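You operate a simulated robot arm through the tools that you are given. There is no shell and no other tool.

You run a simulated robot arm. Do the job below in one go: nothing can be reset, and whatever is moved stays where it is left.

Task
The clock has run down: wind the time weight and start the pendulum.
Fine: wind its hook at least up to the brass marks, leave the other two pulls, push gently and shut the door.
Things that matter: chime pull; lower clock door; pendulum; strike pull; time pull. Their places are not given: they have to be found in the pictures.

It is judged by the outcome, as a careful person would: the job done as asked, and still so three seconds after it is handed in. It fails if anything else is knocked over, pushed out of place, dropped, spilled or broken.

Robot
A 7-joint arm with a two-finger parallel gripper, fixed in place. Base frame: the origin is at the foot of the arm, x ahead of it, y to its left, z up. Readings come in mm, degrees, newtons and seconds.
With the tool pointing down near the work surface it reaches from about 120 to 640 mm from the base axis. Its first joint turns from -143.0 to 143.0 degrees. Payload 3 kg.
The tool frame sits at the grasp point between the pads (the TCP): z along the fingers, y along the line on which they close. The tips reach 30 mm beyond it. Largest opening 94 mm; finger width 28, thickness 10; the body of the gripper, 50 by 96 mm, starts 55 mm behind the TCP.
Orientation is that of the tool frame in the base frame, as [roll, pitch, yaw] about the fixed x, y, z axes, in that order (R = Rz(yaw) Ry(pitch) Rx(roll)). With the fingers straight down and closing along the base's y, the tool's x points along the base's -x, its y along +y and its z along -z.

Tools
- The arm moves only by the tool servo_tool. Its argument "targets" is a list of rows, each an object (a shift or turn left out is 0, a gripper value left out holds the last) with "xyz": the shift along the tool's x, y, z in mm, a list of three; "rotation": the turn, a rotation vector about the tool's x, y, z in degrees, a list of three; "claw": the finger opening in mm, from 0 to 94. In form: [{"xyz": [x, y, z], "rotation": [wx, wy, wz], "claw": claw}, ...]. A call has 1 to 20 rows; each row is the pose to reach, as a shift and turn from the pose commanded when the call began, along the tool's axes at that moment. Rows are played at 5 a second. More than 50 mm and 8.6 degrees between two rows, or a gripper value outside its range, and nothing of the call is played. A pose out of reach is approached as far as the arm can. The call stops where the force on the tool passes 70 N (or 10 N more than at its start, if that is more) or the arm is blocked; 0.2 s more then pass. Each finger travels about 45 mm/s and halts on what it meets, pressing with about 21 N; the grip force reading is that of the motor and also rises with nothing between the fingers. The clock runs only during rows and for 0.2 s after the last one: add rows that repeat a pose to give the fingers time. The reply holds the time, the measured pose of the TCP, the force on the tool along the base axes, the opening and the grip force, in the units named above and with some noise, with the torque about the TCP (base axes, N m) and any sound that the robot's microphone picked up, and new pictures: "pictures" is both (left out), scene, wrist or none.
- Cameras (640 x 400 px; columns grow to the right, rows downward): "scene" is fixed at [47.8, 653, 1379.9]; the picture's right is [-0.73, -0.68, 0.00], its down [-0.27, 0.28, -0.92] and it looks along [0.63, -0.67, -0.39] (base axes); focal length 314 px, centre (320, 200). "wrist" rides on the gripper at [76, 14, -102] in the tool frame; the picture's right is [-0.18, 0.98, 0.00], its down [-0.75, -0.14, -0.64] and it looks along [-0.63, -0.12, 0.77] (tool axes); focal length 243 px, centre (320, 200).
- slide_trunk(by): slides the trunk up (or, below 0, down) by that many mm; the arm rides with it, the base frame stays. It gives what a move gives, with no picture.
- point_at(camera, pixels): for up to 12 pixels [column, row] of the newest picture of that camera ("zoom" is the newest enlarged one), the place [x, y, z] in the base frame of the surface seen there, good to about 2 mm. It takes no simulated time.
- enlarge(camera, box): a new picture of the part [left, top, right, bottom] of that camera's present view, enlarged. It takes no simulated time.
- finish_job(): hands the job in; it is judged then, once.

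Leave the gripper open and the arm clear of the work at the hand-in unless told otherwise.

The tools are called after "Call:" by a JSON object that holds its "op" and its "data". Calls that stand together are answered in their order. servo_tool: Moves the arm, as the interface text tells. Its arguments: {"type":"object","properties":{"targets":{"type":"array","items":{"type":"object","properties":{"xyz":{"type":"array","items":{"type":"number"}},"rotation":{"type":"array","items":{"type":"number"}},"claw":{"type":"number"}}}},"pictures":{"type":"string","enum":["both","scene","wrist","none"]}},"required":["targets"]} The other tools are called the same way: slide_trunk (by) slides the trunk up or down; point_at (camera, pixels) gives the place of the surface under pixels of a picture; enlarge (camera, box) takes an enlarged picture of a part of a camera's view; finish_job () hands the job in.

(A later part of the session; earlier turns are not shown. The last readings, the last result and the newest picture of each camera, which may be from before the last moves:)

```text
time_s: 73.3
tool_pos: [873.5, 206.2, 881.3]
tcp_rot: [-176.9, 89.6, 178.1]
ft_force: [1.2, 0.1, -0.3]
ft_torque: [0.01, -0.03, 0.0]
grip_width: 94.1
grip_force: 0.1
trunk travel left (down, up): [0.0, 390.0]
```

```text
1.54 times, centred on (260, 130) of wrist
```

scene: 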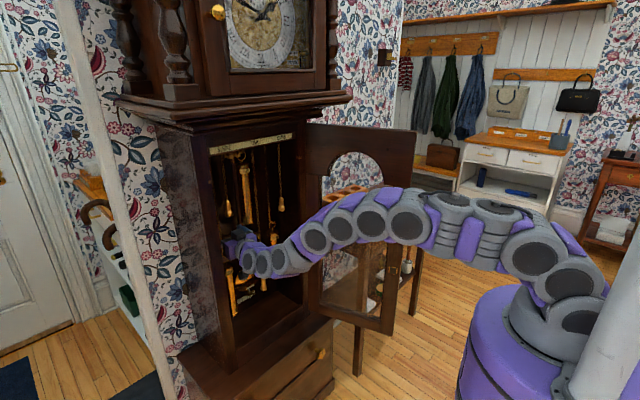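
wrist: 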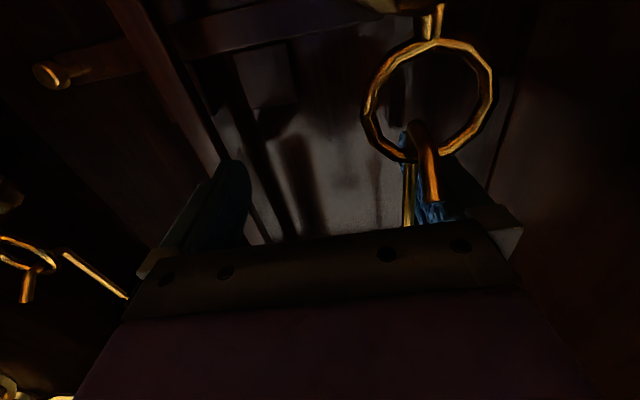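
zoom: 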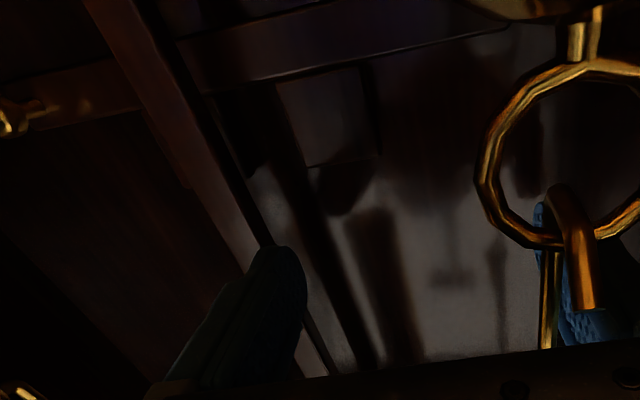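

The bob has moved right against the scale. Let me measure how far.

Call:
{"op": "enlarge", "data": {"camera": "scene", "box": [240, 275, 275, 310]}}

Call:
{"op": "point_at", "data": {"camera": "zoom", "pixels": [[320, 170], [330, 130], [300, 60], [330, 215], [260, 240], [400, 180], [430, 60], [180, 60]]}}

```text
11.43 times, centred on (258, 292) of scene
```

zoom: 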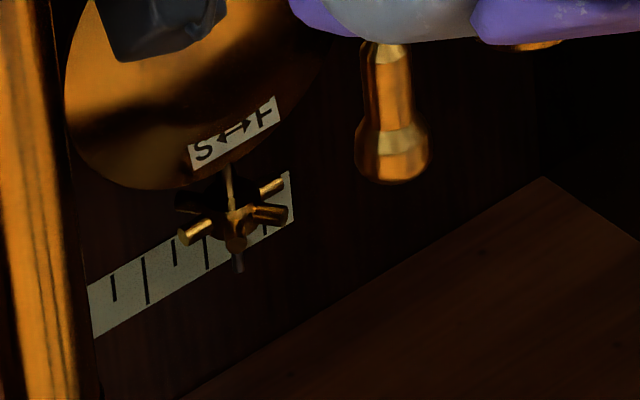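

```text
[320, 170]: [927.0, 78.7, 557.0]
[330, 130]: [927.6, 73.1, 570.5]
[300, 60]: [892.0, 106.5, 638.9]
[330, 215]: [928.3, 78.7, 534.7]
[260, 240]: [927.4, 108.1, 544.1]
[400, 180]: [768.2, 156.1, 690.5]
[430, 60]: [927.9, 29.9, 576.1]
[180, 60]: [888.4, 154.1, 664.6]
```

Call:
{"op": "point_at", "data": {"camera": "zoom", "pixels": [[239, 265], [237, 240], [113, 290], [146, 278], [174, 252], [207, 258], [265, 228], [230, 190]]}}

```text
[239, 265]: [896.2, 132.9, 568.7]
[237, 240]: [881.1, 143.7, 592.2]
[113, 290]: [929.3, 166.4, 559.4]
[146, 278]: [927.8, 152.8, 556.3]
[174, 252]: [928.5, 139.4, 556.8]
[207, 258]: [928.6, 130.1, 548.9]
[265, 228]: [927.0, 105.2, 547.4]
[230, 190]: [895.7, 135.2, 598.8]
```

The pointer moved from y≈154 to 133 (≈2.2°), short of the first long tick. I'll push ~3.5 mm more (≈2.8°) and then withdraw straight back quickly to release it cleanly.

Call:
{"op": "servo_tool", "data": {"targets": [{"xyz": [0, -1.5, 0.1], "claw": 94}, {"xyz": [0, -2.8, 0.2], "claw": 94}, {"xyz": [0, -3.5, 0.3], "claw": 94}, {"xyz": [0, -3.5, 0.3], "claw": 94}, {"xyz": [0, -3.5, -40], "claw": 94}, {"xyz": [0, -3.5, -80], "claw": 94}, {"xyz": [0, -3.5, -120], "claw": 94}, {"xyz": [0, -3.5, -160], "claw": 94}, {"xyz": [0, -3.5, -190], "claw": 94}]}}

Call:
{"op": "enlarge", "data": {"camera": "scene", "box": [230, 260, 280, 310]}}

```text
time_s: 75.3
tool_pos: [684.7, 217.4, 881.9]
tcp_rot: [-172.7, 89.6, -177.8]
ft_force: [0.2, -0.1, 0.3]
ft_torque: [0.03, -0.02, 0.01]
grip_width: 93.7
grip_force: 0.1
trunk travel left (down, up): [0.0, 390.0]
```

scene: 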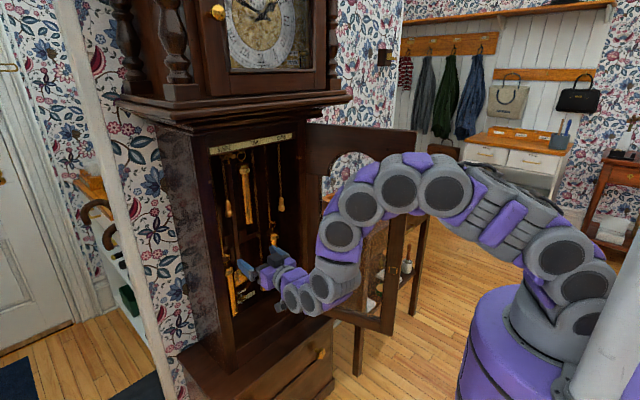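
wrist: 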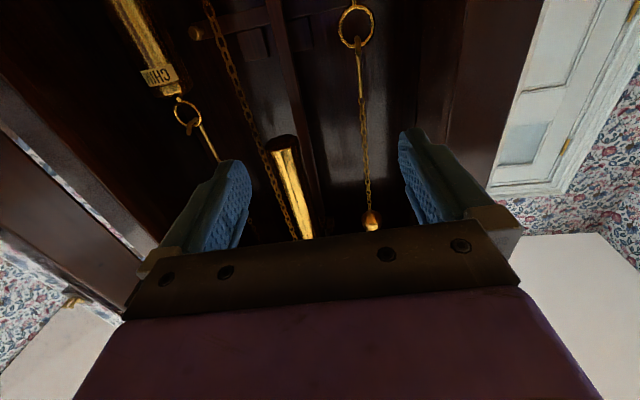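

```text
8.00 times, centred on (255, 285) of scene
```

zoom: 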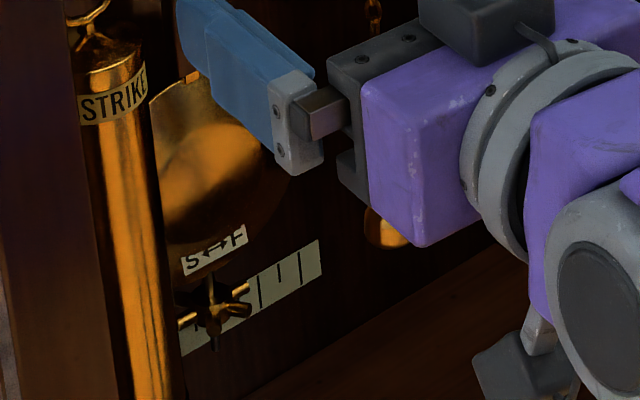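

Released; the bob has now swung to the left side. I'll hold still a moment and watch that it keeps swinging, listening for ticking.

Call:
{"op": "servo_tool", "data": {"targets": [{"xyz": [0, 0, 0], "claw": 94}, {"xyz": [0, 0, 0], "claw": 94}], "pictures": "scene"}}

Call:
{"op": "enlarge", "data": {"camera": "scene", "box": [230, 260, 280, 310]}}

Call:
{"op": "servo_tool", "data": {"targets": [{"xyz": [0, 0, 0], "claw": 94}, {"xyz": [0, 0, 0], "claw": 94}], "pictures": "scene"}}

Call:
{"op": "enlarge", "data": {"camera": "scene", "box": [230, 260, 280, 310]}}

```text
time_s: 75.9
tool_pos: [684.7, 216.9, 882.2]
tcp_rot: [-177.5, 89.6, 177.5]
ft_force: [-0.6, 0.8, -0.5]
ft_torque: [0.02, 0.0, 0.01]
grip_width: 94.1
grip_force: 0.0
trunk travel left (down, up): [0.0, 390.0]
```

scene: 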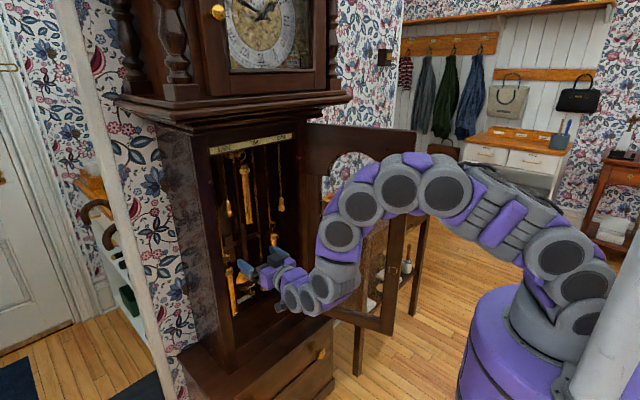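

```text
8.00 times, centred on (255, 285) of scene
```

zoom: 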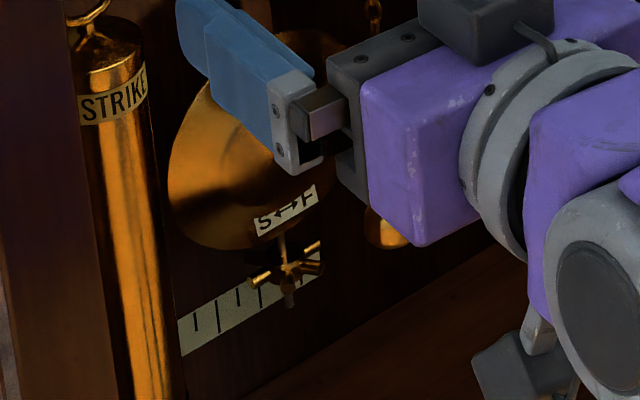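

```text
time_s: 76.5
tool_pos: [685.2, 216.9, 882.1]
tcp_rot: [-176.9, 89.6, 178.0]
ft_force: [-0.4, -0.6, 0.1]
ft_torque: [0.03, 0.01, 0.01]
grip_width: 93.8
grip_force: 0.1
trunk travel left (down, up): [0.0, 390.0]
```

scene: 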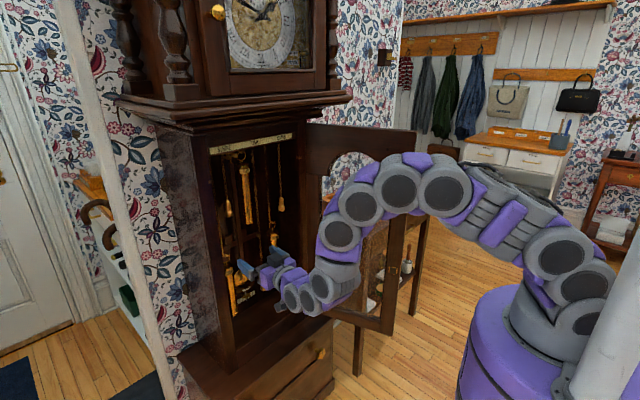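

```text
8.00 times, centred on (255, 285) of scene
```

zoom: 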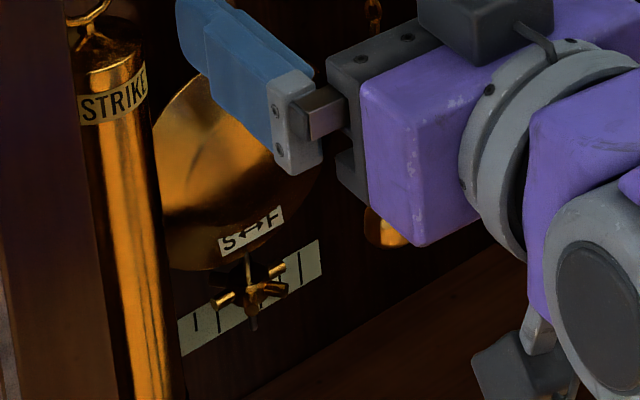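

The pendulum is swinging about ±25 mm and continuing. Now to shut the door: it stands open ~110°. I'll back the arm out of the case first, closing the fingers, toward (520,170,900).

Call:
{"op": "servo_tool", "data": {"targets": [{"xyz": [0, -3, -20], "claw": 94}, {"xyz": [0, -6, -40], "claw": 80}, {"xyz": [-3, -12, -60], "claw": 60}, {"xyz": [-6, -20, -80], "claw": 40}, {"xyz": [-9, -30, -100], "claw": 20}, {"xyz": [-12, -40, -120], "claw": 0}, {"xyz": [-15, -50, -140], "claw": 0}, {"xyz": [-18, -61, -160], "claw": 0}]}}

Call:
{"op": "enlarge", "data": {"camera": "scene", "box": [200, 125, 320, 325]}}

```text
time_s: 78.3
tool_pos: [521.8, 166.6, 891.9]
tcp_rot: [-152.9, 87.6, -158.9]
ft_force: [3.1, 4.8, 2.0]
ft_torque: [-0.02, 0.24, -0.32]
grip_width: 0.1
grip_force: 21.2
out of reach, approached as far as the arm can: row 8
trunk travel left (down, up): [0.0, 390.0]
```

scene: 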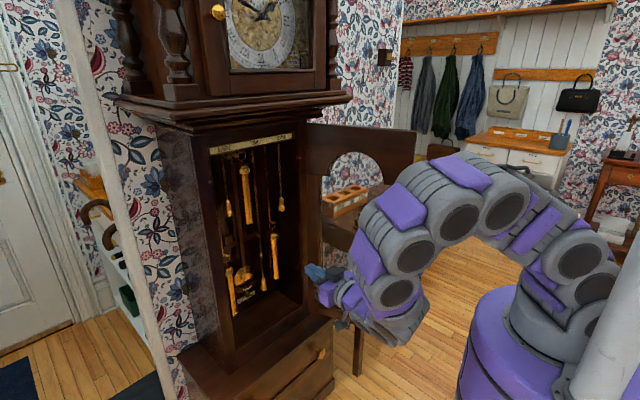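
wrist: 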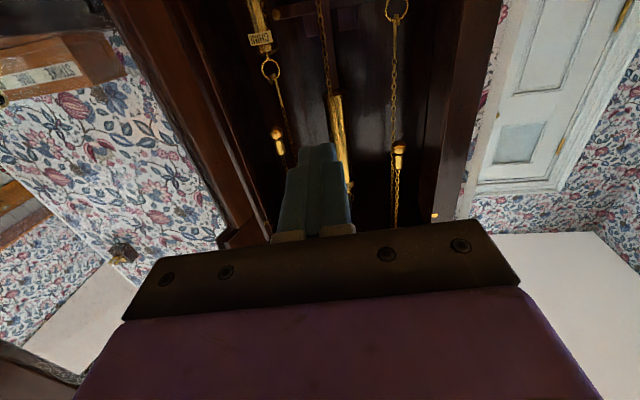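

```text
2.00 times, centred on (260, 225) of scene
```

zoom: 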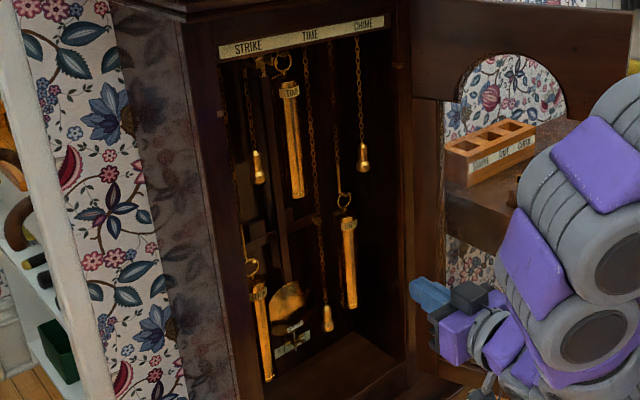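

A small force reading (≈6 N) – I'll hold and re-read to see if something is touching, and look at where the arm is relative to the door.

Call:
{"op": "servo_tool", "data": {"targets": [{"xyz": [0, 0, 0], "claw": 0}]}}

Call:
{"op": "enlarge", "data": {"camera": "scene", "box": [290, 110, 470, 370]}}

Call:
{"op": "point_at", "data": {"camera": "scene", "pixels": [[413, 150], [405, 145], [330, 150], [413, 170], [420, 260], [395, 215], [365, 260], [387, 293], [390, 190], [405, 280]]}}

```text
time_s: 78.7
tool_pos: [524.3, 170.2, 896.0]
tcp_rot: [-133.1, 87.8, -137.9]
ft_force: [0.0, 0.8, -0.2]
ft_torque: [-0.02, 0.02, 0.03]
grip_width: 0.3
grip_force: 21.1
trunk travel left (down, up): [0.0, 390.0]
```

scene: 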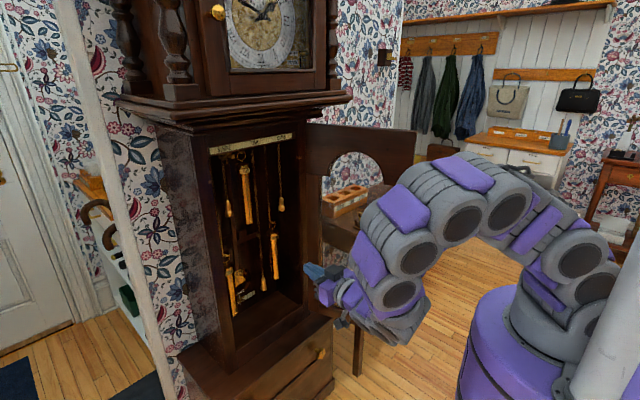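
wrist: 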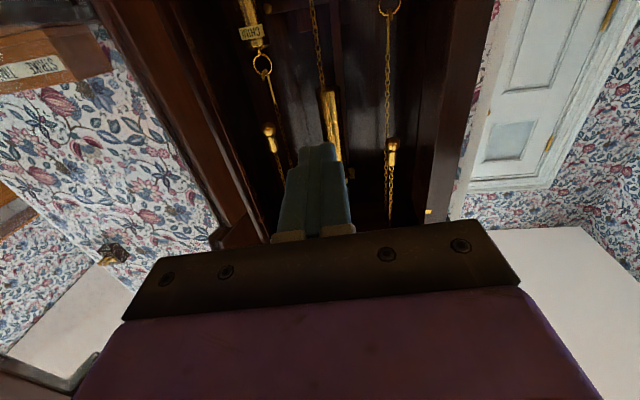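

```text
1.54 times, centred on (380, 240) of scene
```

zoom: 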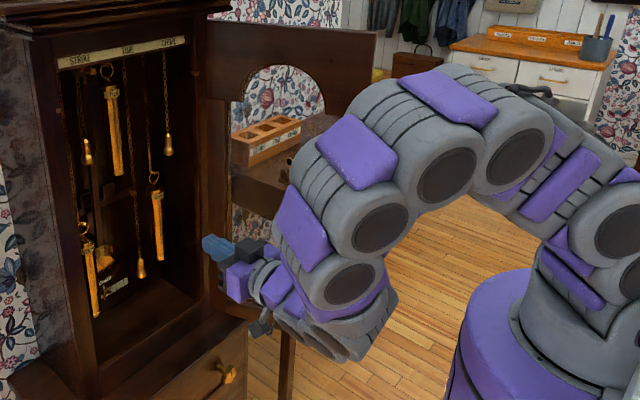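

```text
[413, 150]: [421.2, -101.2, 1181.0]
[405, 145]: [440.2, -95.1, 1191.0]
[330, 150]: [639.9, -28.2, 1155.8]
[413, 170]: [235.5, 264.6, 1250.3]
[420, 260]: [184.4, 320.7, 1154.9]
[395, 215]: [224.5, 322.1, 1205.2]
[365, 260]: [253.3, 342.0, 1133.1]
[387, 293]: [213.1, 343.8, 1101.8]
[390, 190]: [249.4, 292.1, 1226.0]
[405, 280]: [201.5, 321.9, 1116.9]
```

No contact (0 N); it was just settling. The door edge is at about (430,-100). To get around to its outer side I'll fold the tool toward pointing down: first tilt 45° while drawing back.

Call:
{"op": "servo_tool", "data": {"targets": [{"xyz": [-5, -7, -9], "rotation": [0, 4.5, 0], "claw": 0}, {"xyz": [-9, -14, -19], "rotation": [0, 9, 0], "claw": 0}, {"xyz": [-14, -20, -29], "rotation": [0, 13.5, 0], "claw": 0}, {"xyz": [-18, -27, -38], "rotation": [0, 18, 0], "claw": 0}, {"xyz": [-23, -34, -48], "rotation": [0, 22.5, 0], "claw": 0}, {"xyz": [-27, -41, -58], "rotation": [0, 27, 0], "claw": 0}, {"xyz": [-32, -48, -67], "rotation": [0, 31.5, 0], "claw": 0}, {"xyz": [-36, -54, -77], "rotation": [0, 36, 0], "claw": 0}, {"xyz": [-41, -61, -86], "rotation": [0, 40.5, 0], "claw": 0}, {"xyz": [-46, -68, -96], "rotation": [0, 45, 0], "claw": 0}]}}

```text
time_s: 80.9
tool_pos: [478.1, 140.8, 970.2]
tcp_rot: [-179.7, 44.9, 174.3]
ft_force: [-0.5, -0.6, 0.5]
ft_torque: [0.02, -0.03, 0.02]
grip_width: 0.0
grip_force: 20.6
out of reach, approached as far as the arm can: row 1, 2, 3, 4, 5, 6, 7, 8, 9, 10
trunk travel left (down, up): [0.0, 390.0]
```

scene: 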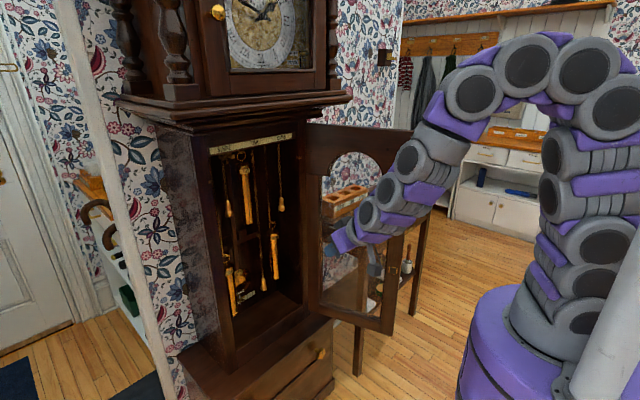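
wrist: 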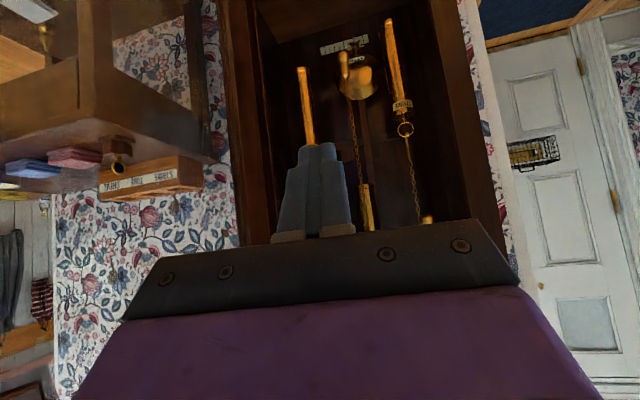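

The arm unfolded into a better posture (elbow high). Continue rotating to tool‑down while drifting toward y≈40.

Call:
{"op": "servo_tool", "data": {"targets": [{"xyz": [0, -7, -2], "rotation": [0, 4.5, 0], "claw": 0}, {"xyz": [1, -14, -5], "rotation": [0, 9, 0], "claw": 0}, {"xyz": [1, -20, -7], "rotation": [0, 13.5, 0], "claw": 0}, {"xyz": [1, -27, -9], "rotation": [0, 18, 0], "claw": 0}, {"xyz": [2, -34, -12], "rotation": [0, 22.5, 0], "claw": 0}, {"xyz": [2, -41, -14], "rotation": [0, 27, 0], "claw": 0}, {"xyz": [2, -48, -16], "rotation": [0, 31.5, 0], "claw": 0}, {"xyz": [2, -54, -19], "rotation": [0, 36, 0], "claw": 0}, {"xyz": [3, -61, -21], "rotation": [0, 40.5, 0], "claw": 0}, {"xyz": [3, -68, -23], "rotation": [0, 45, 0], "claw": 0}]}}

```text
time_s: 83.1
tool_pos: [453.1, 74.0, 986.2]
tcp_rot: [-180.0, -0.7, 174.9]
ft_force: [0.1, 0.3, 0.1]
ft_torque: [0.0, 0.03, 0.0]
grip_width: 0.0
grip_force: 20.7
trunk travel left (down, up): [0.0, 390.0]
```

scene: 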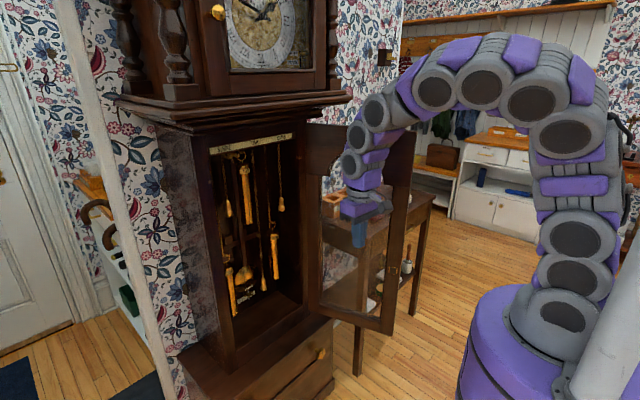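
wrist: 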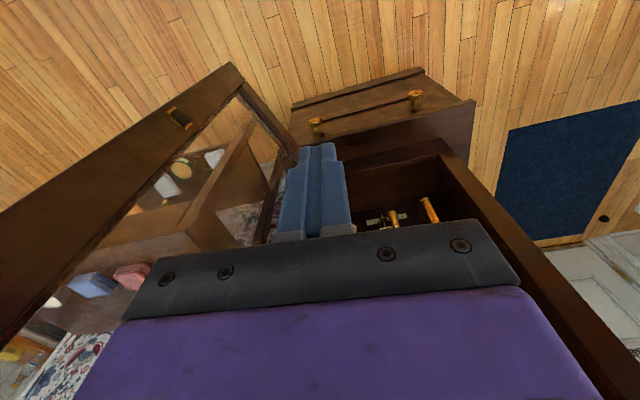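

Tool is pointing down at (453,74,986). Now I'll draw back to x≈330 and pass around the door's free edge (x≥421) to y≈−200, the outer side.

Call:
{"op": "servo_tool", "data": {"targets": [{"xyz": [30, -11, 0], "claw": 0}, {"xyz": [60, -22, 0], "claw": 0}, {"xyz": [90, -34, 0], "claw": 0}, {"xyz": [119.5, -45, 0], "claw": 0}, {"xyz": [117, -75, 0], "claw": 0}, {"xyz": [114, -105, 0], "claw": 0}, {"xyz": [111, -135, 0], "claw": 0}, {"xyz": [109, -164, 0], "claw": 0}, {"xyz": [106, -194, 0], "claw": 0}, {"xyz": [103, -224, 0], "claw": 0}, {"xyz": [101, -254, 0], "claw": 0}, {"xyz": [98, -284, 0], "claw": 0}]}}

```text
time_s: 85.7
tool_pos: [329.0, -203.1, 987.3]
tcp_rot: [179.9, -0.3, 175.0]
ft_force: [0.3, -0.8, -0.1]
ft_torque: [0.01, 0.02, -0.01]
grip_width: 0.0
grip_force: 21.3
trunk travel left (down, up): [0.0, 390.0]
```

scene: 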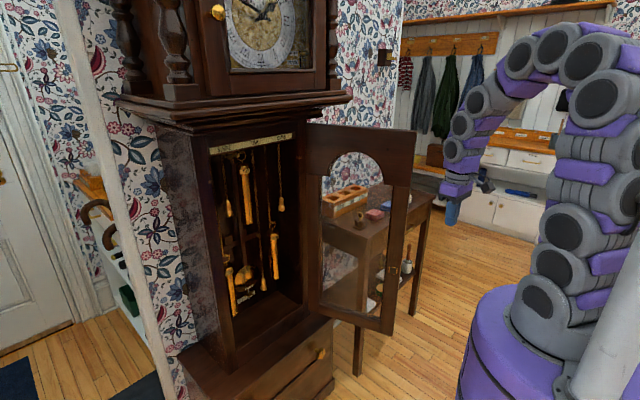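
wrist: 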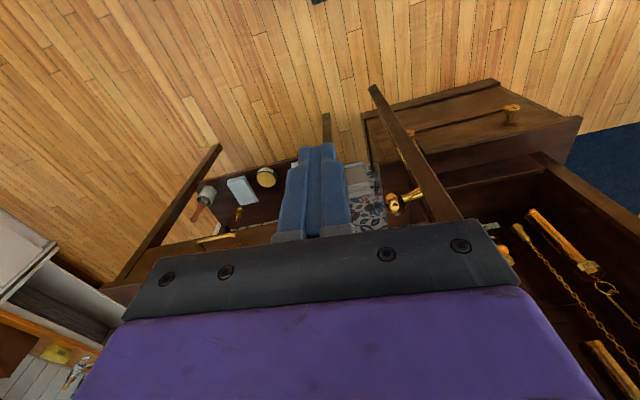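

Now I'm on the outer side; the door's knob is at wrist (400,203). Let me measure the knob and edge.

Call:
{"op": "point_at", "data": {"camera": "wrist", "pixels": [[395, 205], [415, 195], [400, 130], [385, 100], [440, 190], [430, 160], [455, 210], [350, 180], [235, 188]]}}

Call:
{"op": "enlarge", "data": {"camera": "wrist", "box": [330, 60, 530, 260]}}

```text
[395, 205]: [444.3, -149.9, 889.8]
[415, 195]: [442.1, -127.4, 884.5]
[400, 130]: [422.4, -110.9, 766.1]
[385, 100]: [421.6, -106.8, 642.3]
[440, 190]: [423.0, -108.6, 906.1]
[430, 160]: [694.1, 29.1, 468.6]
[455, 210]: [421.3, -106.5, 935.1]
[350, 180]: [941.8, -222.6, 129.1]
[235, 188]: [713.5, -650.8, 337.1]
```

```text
2.00 times, centred on (430, 160) of wrist
```

zoom: 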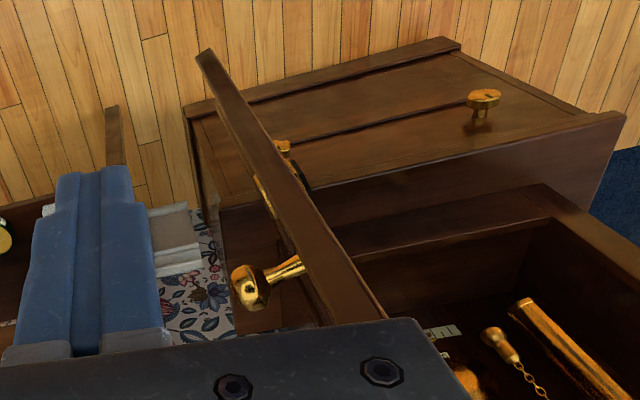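

Door outer corner is at (422,−108), knob tip (444,−150,890), well below my fingers (z≥957). I'll move forward alongside the outer face and push the door's free stile toward +y with the gripper's side, to ~90°.

Call:
{"op": "servo_tool", "data": {"targets": [{"xyz": [-35, 3, 0], "claw": 0}, {"xyz": [-71, 6, 0], "claw": 0}, {"xyz": [-106, 9, 0], "claw": 0}, {"xyz": [-140, 12.5, 0], "claw": 0}, {"xyz": [-144, 41, 0], "claw": 0}, {"xyz": [-143, 66, 0], "claw": 0}, {"xyz": [-136, 80, 0], "claw": 0}, {"xyz": [-129, 93, 0], "claw": 0}, {"xyz": [-117, 113, 0], "claw": 0}, {"xyz": [-113, 126, 0], "claw": 0}, {"xyz": [-108.6, 138, 0], "claw": 0}, {"xyz": [-104, 151, 0], "claw": 0}, {"xyz": [-100, 164.5, 0], "claw": 0}]}}

```text
time_s: 88.5
tool_pos: [444.4, -42.8, 988.0]
tcp_rot: [180.0, -0.5, 174.9]
ft_force: [0.7, -0.2, 0.4]
ft_torque: [0.03, -0.02, -0.01]
grip_width: 0.0
grip_force: 21.1
trunk travel left (down, up): [0.0, 390.0]
```

scene: 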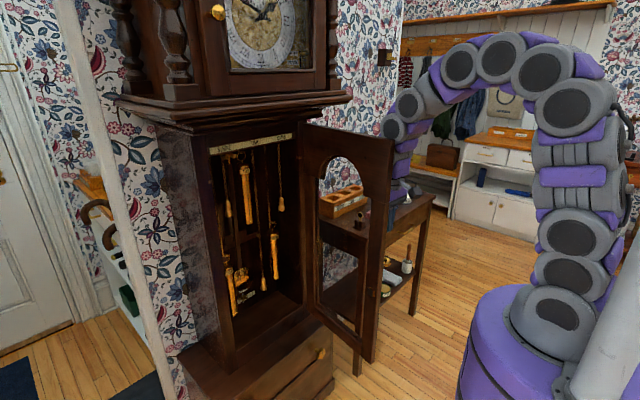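
wrist: 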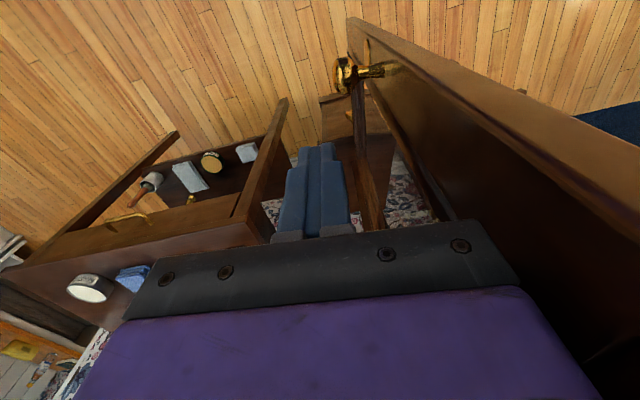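

Door's at about 88°. Check the TIME weight and pendulum quickly while continuing the push to ~45°.

Call:
{"op": "servo_tool", "data": {"targets": [{"xyz": [5, 16, 0], "claw": 0}, {"xyz": [7, 32, 0], "claw": 0}, {"xyz": [8.8, 47, 0], "claw": 0}, {"xyz": [9.3, 63, 0], "claw": 0}, {"xyz": [9.5, 80, 0], "claw": 0}, {"xyz": [9.5, 96, 0], "claw": 0}, {"xyz": [7, 113, 0], "claw": 0}, {"xyz": [4, 130, 0], "claw": 0}, {"xyz": [1, 146.6, 0], "claw": 0}, {"xyz": [-5, 163, 0], "claw": 0}, {"xyz": [-11, 180, 0], "claw": 0}, {"xyz": [-16.5, 196, 0], "claw": 0}, {"xyz": [-22, 208, 0], "claw": 0}, {"xyz": [-29, 219.6, 0], "claw": 0}]}}

Call:
{"op": "enlarge", "data": {"camera": "scene", "box": [205, 130, 305, 310]}}

```text
time_s: 91.5
tool_pos: [493.1, 172.5, 987.8]
tcp_rot: [-179.9, -0.5, 174.8]
ft_force: [-0.5, -0.8, -0.1]
ft_torque: [-0.01, -0.04, -0.03]
grip_width: 0.0
grip_force: 20.5
trunk travel left (down, up): [0.0, 390.0]
```

scene: 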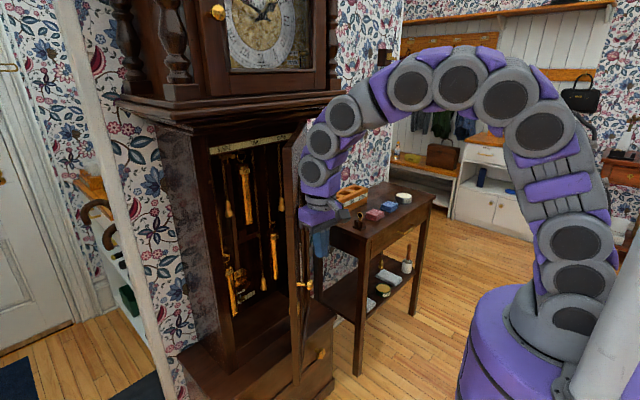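
wrist: 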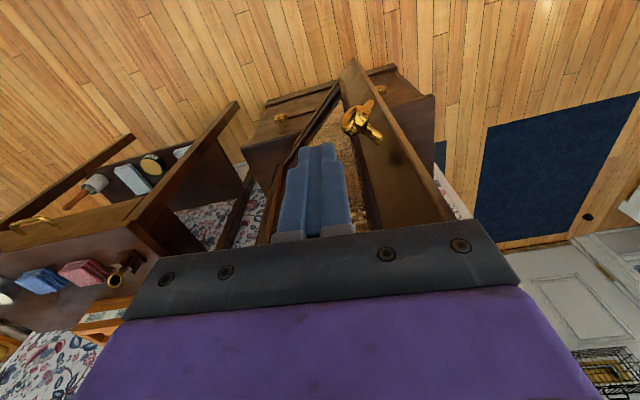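

```text
2.22 times, centred on (255, 220) of scene
```

zoom: 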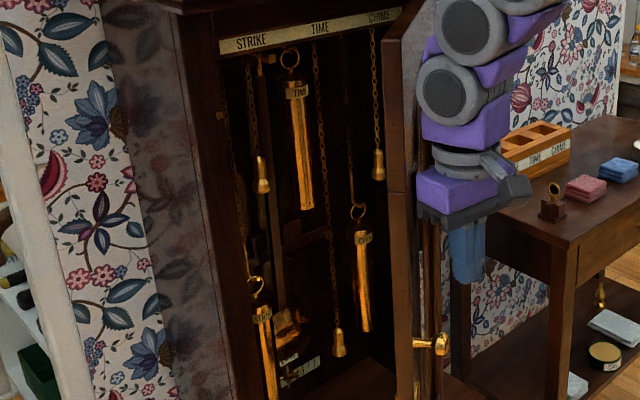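

Door is at ~45°. Before closing, measure the TIME hook's height versus the mark, and confirm the pendulum still swings.

Call:
{"op": "enlarge", "data": {"camera": "scene", "box": [210, 140, 270, 190]}}

Call:
{"op": "point_at", "data": {"camera": "scene", "pixels": [[241, 160], [241, 156], [243, 168], [211, 182], [229, 208], [281, 203]]}}

Call:
{"op": "enlarge", "data": {"camera": "scene", "box": [230, 260, 280, 310]}}

```text
8.00 times, centred on (240, 165) of scene
```

zoom: 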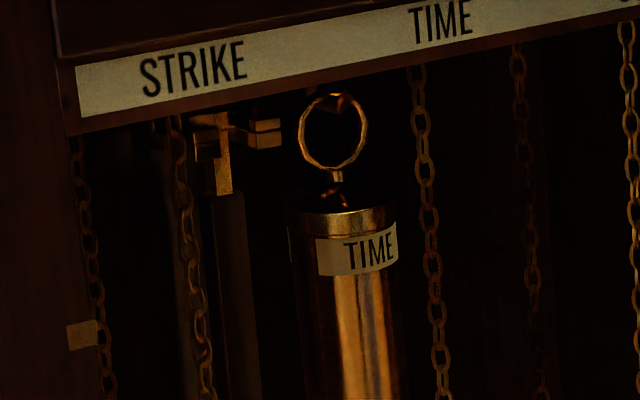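

```text
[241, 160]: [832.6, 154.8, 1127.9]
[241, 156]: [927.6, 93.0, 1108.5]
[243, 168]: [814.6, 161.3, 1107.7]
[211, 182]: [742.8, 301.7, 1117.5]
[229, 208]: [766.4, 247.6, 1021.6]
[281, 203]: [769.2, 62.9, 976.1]
```

```text
8.00 times, centred on (255, 285) of scene
```

zoom: 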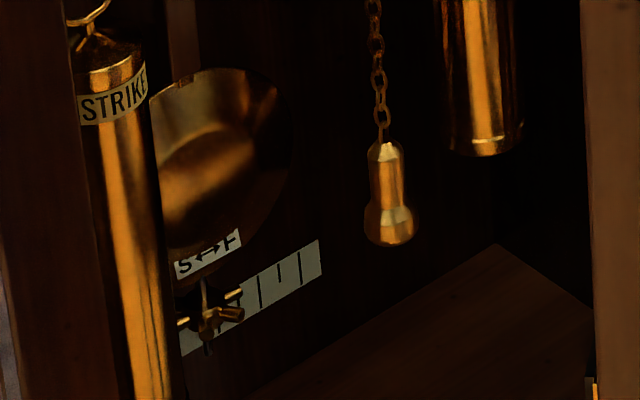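

Hook ring is at z≈1128–1150 (marks 1118–1121), pendulum still swinging, other pulls unchanged. Continue pushing the door to ~25° with the tool down.

Call:
{"op": "servo_tool", "data": {"targets": [{"xyz": [-7, 11, 0], "claw": 0}, {"xyz": [-13.7, 22, 0], "claw": 0}, {"xyz": [-21, 32, 0], "claw": 0}, {"xyz": [-29, 42.4, 0], "claw": 0}, {"xyz": [-38, 52, 0], "claw": 0}, {"xyz": [-46.5, 61, 0], "claw": 0}, {"xyz": [-56, 70, 0], "claw": 0}, {"xyz": [-65, 78.7, 0], "claw": 0}]}}

```text
time_s: 93.3
tool_pos: [563.7, 245.2, 984.9]
tcp_rot: [-179.9, -0.5, 175.1]
ft_force: [0.5, 0.3, 1.1]
ft_torque: [-0.01, 0.02, -0.01]
grip_width: 0.0
grip_force: 21.2
trunk travel left (down, up): [0.0, 390.0]
```

scene: 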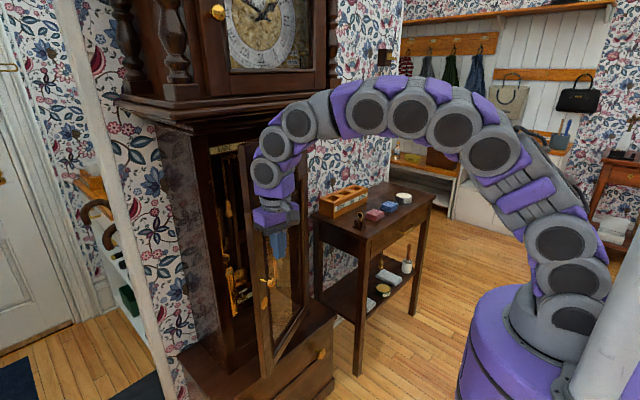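
wrist: 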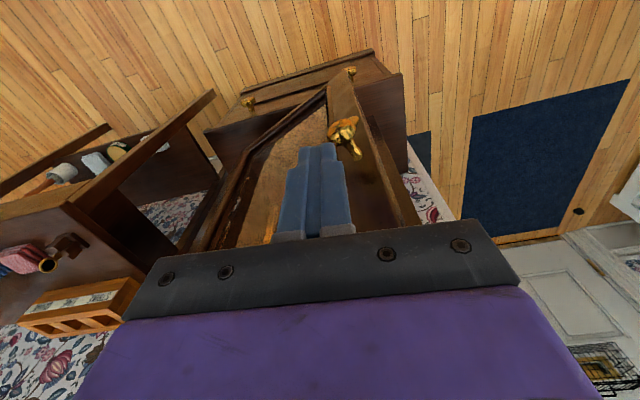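

Door at ~25°. I'll back off ~60 mm and tilt the tool forward (to ~20° below level) so the closed fingertips can do the final push.

Call:
{"op": "servo_tool", "data": {"targets": [{"xyz": [12, -1, 0], "rotation": [0, 0, 0], "claw": 0}, {"xyz": [24, -2, 0], "rotation": [0, -7, 0], "claw": 0}, {"xyz": [36, -3, 0], "rotation": [0, -14, 0], "claw": 0}, {"xyz": [48, -4, 0], "rotation": [0, -21, 0], "claw": 0}, {"xyz": [56, -5, 0], "rotation": [0, -28, 0], "claw": 0}, {"xyz": [60, -5, 0], "rotation": [0, -35, 0], "claw": 0}, {"xyz": [60, -5, 0], "rotation": [0, -42, 0], "claw": 0}, {"xyz": [60, -5, 0], "rotation": [0, -49, 0], "claw": 0}, {"xyz": [60, -5, 0], "rotation": [0, -56, 0], "claw": 0}, {"xyz": [60, -5, 0], "rotation": [0, -63, 0], "claw": 0}, {"xyz": [60, -5, 0], "rotation": [0, -70, 0], "claw": 0}]}}

```text
time_s: 95.6
tool_pos: [479.5, 229.6, 930.8]
tcp_rot: [163.1, 44.6, 150.4]
ft_force: [0.7, 0.4, 0.9]
ft_torque: [-0.01, -0.01, 0.0]
grip_width: 0.0
grip_force: 21.0
trunk travel left (down, up): [0.0, 390.0]
stopped in row 11: the arm was blocked; the commanded pose is now the measured one
```

scene: 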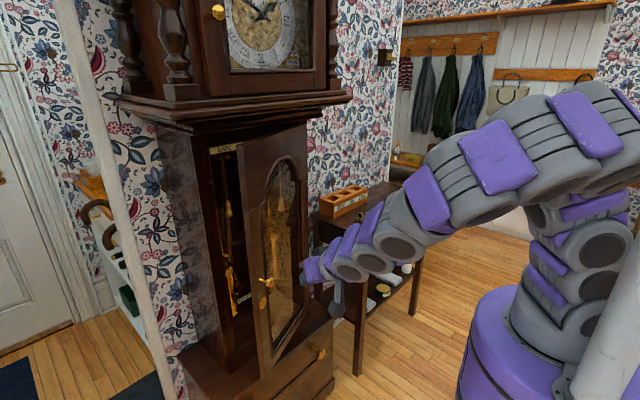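
wrist: 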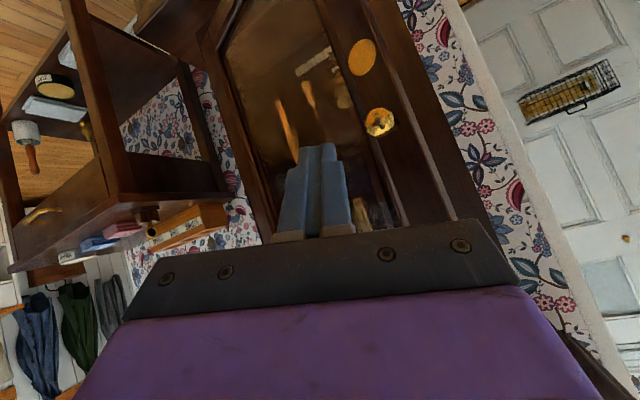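

The arm folded awkwardly (blocked, twisted ~17°). I'll ease it forward and up a little (still short of the door at x≈610 there), straightening the roll and leveling the tool.

Call:
{"op": "servo_tool", "data": {"targets": [{"xyz": [-10, 6, 2.5], "rotation": [-1.1, -2.9, -1.8], "claw": 0}, {"xyz": [-20, 12, 5], "rotation": [-2.2, -5.8, -3.5], "claw": 0}, {"xyz": [-31, 18, 7.5], "rotation": [-3.3, -8.7, -5.3], "claw": 0}, {"xyz": [-41, 24, 10], "rotation": [-4.4, -11.6, -7], "claw": 0}, {"xyz": [-51, 30, 12.5], "rotation": [-5.5, -14.5, -8.8], "claw": 0}, {"xyz": [-61, 36, 15], "rotation": [-6.6, -17.5, -10.5], "claw": 0}, {"xyz": [-72, 42, 17.5], "rotation": [-7.7, -20.4, -12.3], "claw": 0}, {"xyz": [-82, 49, 20], "rotation": [-8.8, -23.3, -14], "claw": 0}]}}

```text
time_s: 97.4
tool_pos: [558.7, 250.4, 995.1]
tcp_rot: [164.8, 71.8, 163.8]
ft_force: [-0.7, 0.6, -0.5]
ft_torque: [0.0, -0.01, -0.01]
grip_width: 0.0
grip_force: 20.9
trunk travel left (down, up): [0.0, 390.0]
```

scene: 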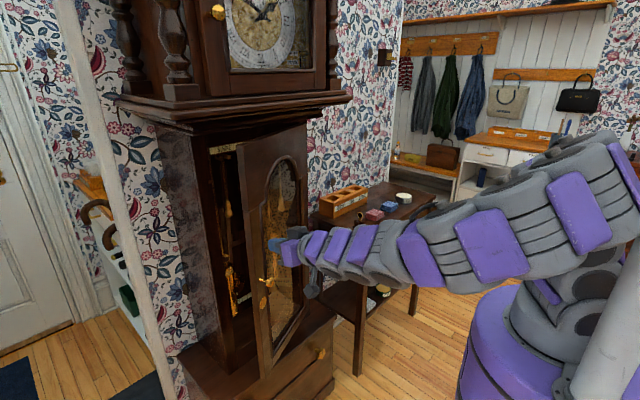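
wrist: 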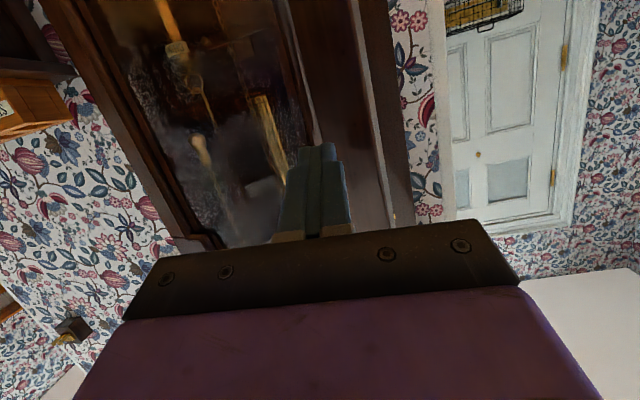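

Tool is now 18° below level at (559,250,995). The fingertips appear near the inner edge of the stile; let me measure the door surface around to aim at the wooden stile, not the glass.

Call:
{"op": "point_at", "data": {"camera": "wrist", "pixels": [[318, 148], [300, 120], [310, 120], [325, 120], [340, 120], [355, 120], [370, 120], [380, 150], [395, 200], [300, 60], [365, 60], [290, 40]]}}

Call:
{"op": "enlarge", "data": {"camera": "wrist", "box": [240, 40, 440, 240]}}

Call:
{"op": "enlarge", "data": {"camera": "scene", "box": [220, 130, 340, 330]}}

```text
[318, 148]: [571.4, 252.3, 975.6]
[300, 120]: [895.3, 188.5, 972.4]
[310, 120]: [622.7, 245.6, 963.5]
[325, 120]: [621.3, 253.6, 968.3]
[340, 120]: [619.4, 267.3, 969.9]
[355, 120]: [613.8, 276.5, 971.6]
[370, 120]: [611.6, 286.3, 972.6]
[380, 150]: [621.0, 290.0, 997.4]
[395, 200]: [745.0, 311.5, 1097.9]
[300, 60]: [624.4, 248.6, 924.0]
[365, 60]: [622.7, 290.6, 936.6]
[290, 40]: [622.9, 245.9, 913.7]
```

```text
2.00 times, centred on (340, 140) of wrist
```

zoom: 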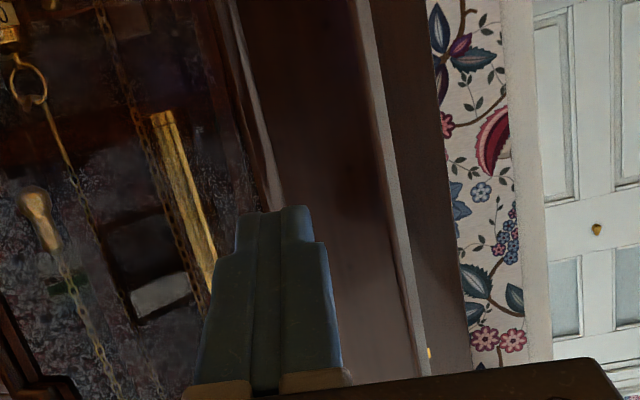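

```text
2.00 times, centred on (280, 230) of scene
```

zoom: 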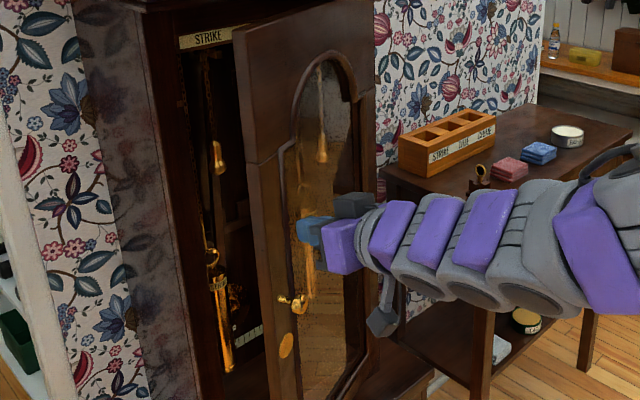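

The wooden stile spans y≈246–288 here (center ≈(617,268)). I'll shift to y≈268, then push forward along the closing arc, ending with fingertips near x≈718, slowing at the end.

Call:
{"op": "servo_tool", "data": {"targets": [{"xyz": [-0.4, 17.7, 5.9], "claw": 0}, {"xyz": [-4.7, 20.2, 20.2], "claw": 0}, {"xyz": [-8.1, 22.5, 31.6], "claw": 0}, {"xyz": [-11.7, 25.9, 44], "claw": 0}, {"xyz": [-15, 30.2, 55.5], "claw": 0}, {"xyz": [-18.6, 33.6, 67.8], "claw": 0}, {"xyz": [-21.9, 36.9, 78.9], "claw": 0}, {"xyz": [-25.4, 39.8, 90.7], "claw": 0}, {"xyz": [-28.7, 42.7, 102.1], "claw": 0}, {"xyz": [-30.5, 43.5, 107.5], "claw": 0}, {"xyz": [-31.7, 44, 111.6], "claw": 0}]}}

Call:
{"op": "enlarge", "data": {"camera": "scene", "box": [190, 130, 330, 350]}}

```text
time_s: 99.8
tool_pos: [675.6, 286.9, 987.0]
tcp_rot: [165.4, 71.0, 163.9]
ft_force: [0.3, 0.8, -0.4]
ft_torque: [-0.04, -0.01, -0.01]
grip_width: 0.0
grip_force: 21.3
trunk travel left (down, up): [0.0, 390.0]
```

scene: 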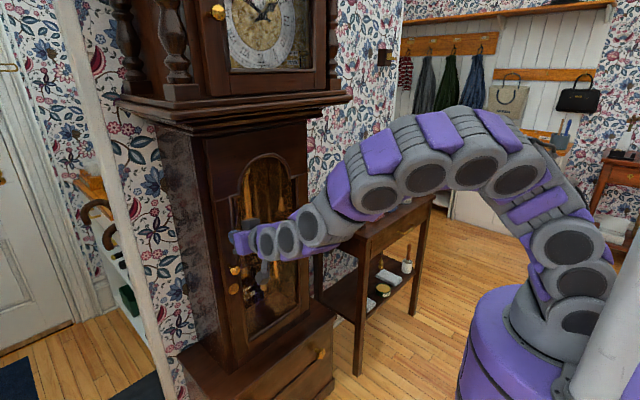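
wrist: 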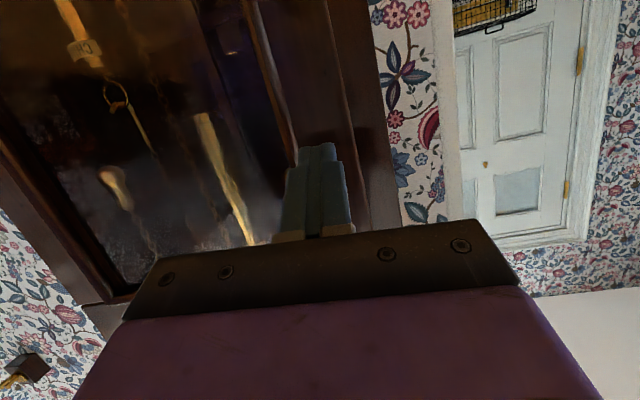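

```text
1.82 times, centred on (260, 240) of scene
```

zoom: 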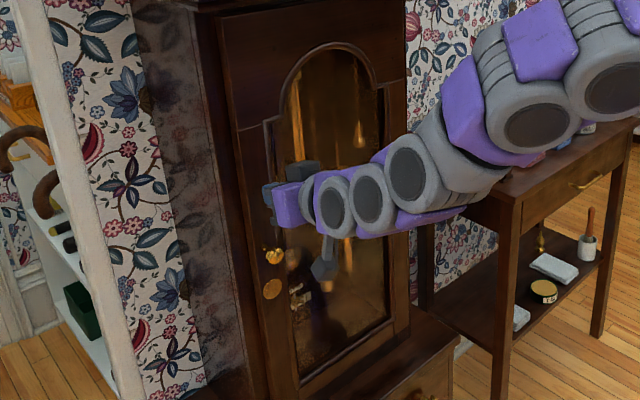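

The door looks shut or nearly. I'll compare door face positions with the original closed values (face x≈720–722, knob x≈684).

Call:
{"op": "point_at", "data": {"camera": "scene", "pixels": [[235, 270], [234, 288], [220, 150], [300, 140], [303, 180], [305, 310], [240, 330], [215, 160], [212, 165], [228, 300]]}}

Call:
{"op": "enlarge", "data": {"camera": "scene", "box": [195, 245, 265, 355]}}

```text
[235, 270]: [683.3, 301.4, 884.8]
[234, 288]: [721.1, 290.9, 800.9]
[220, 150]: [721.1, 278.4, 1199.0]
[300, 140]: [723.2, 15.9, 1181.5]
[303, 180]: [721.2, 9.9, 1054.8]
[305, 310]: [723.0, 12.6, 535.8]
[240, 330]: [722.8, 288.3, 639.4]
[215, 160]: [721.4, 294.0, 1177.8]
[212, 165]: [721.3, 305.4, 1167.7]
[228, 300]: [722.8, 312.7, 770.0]
```

```text
3.64 times, centred on (230, 300) of scene
```

zoom: 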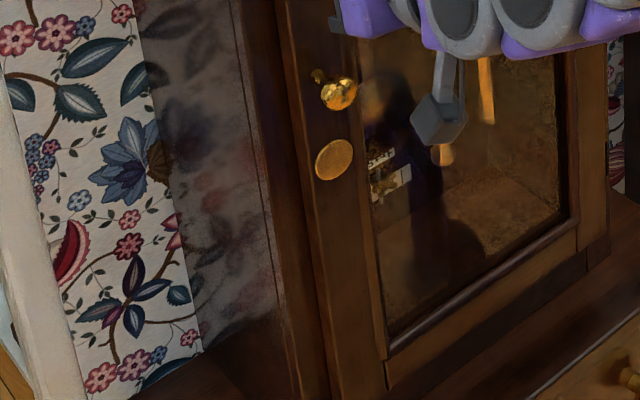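

Door face and knob readings match the original closed values exactly, so it is shut. Now retreat from the door and open the gripper.

Call:
{"op": "servo_tool", "data": {"targets": [{"xyz": [4, -4, -15], "claw": 0}, {"xyz": [9, -12, -32], "claw": 0}, {"xyz": [14, -20, -50], "claw": 0}, {"xyz": [19, -28, -68], "claw": 20}, {"xyz": [24, -36, -86], "claw": 40}, {"xyz": [29, -43, -104], "claw": 60}, {"xyz": [29, -43, -104], "claw": 80}, {"xyz": [29, -43, -104], "claw": 80}]}}

Call:
{"op": "enlarge", "data": {"camera": "scene", "box": [190, 130, 330, 350]}}

Call:
{"op": "point_at", "data": {"camera": "scene", "pixels": [[235, 270], [234, 288], [220, 150], [212, 165], [228, 300], [344, 200], [374, 215], [389, 206], [404, 198]]}}

```text
time_s: 101.6
tool_pos: [564.5, 247.7, 989.7]
tcp_rot: [165.4, 71.0, 163.9]
ft_force: [0.1, 0.1, 0.5]
ft_torque: [0.02, 0.01, 0.02]
grip_width: 79.8
grip_force: 0.0
trunk travel left (down, up): [0.0, 390.0]
```

scene: 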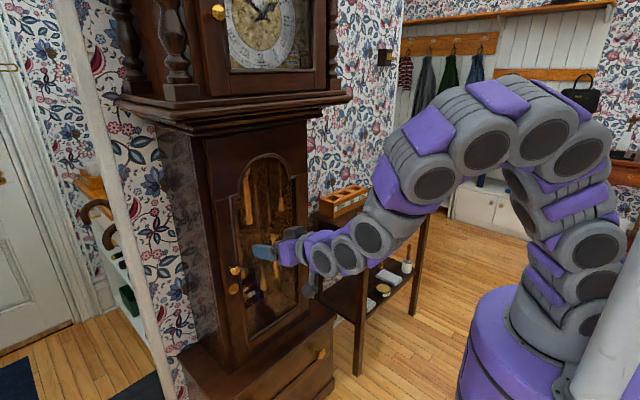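
wrist: 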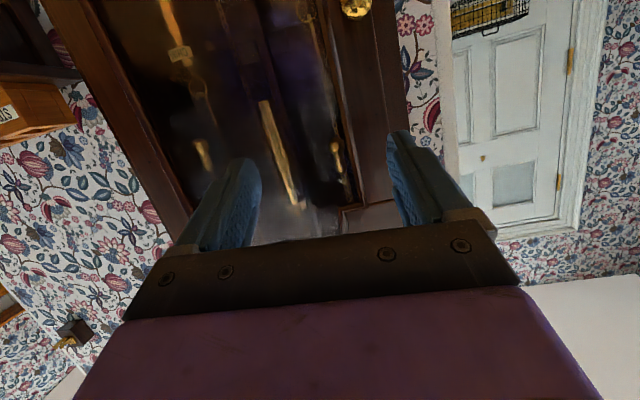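

```text
1.82 times, centred on (260, 240) of scene
```

zoom: 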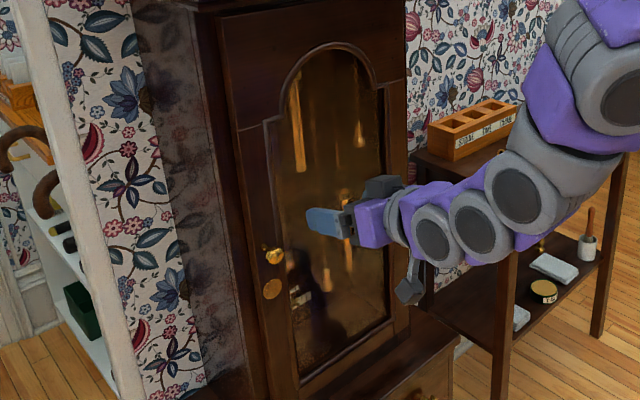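

```text
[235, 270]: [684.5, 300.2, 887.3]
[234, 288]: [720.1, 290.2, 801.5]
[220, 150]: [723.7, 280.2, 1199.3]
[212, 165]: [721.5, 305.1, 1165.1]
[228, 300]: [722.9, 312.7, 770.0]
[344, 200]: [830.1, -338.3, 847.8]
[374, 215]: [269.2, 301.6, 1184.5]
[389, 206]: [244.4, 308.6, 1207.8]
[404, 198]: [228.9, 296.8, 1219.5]
```

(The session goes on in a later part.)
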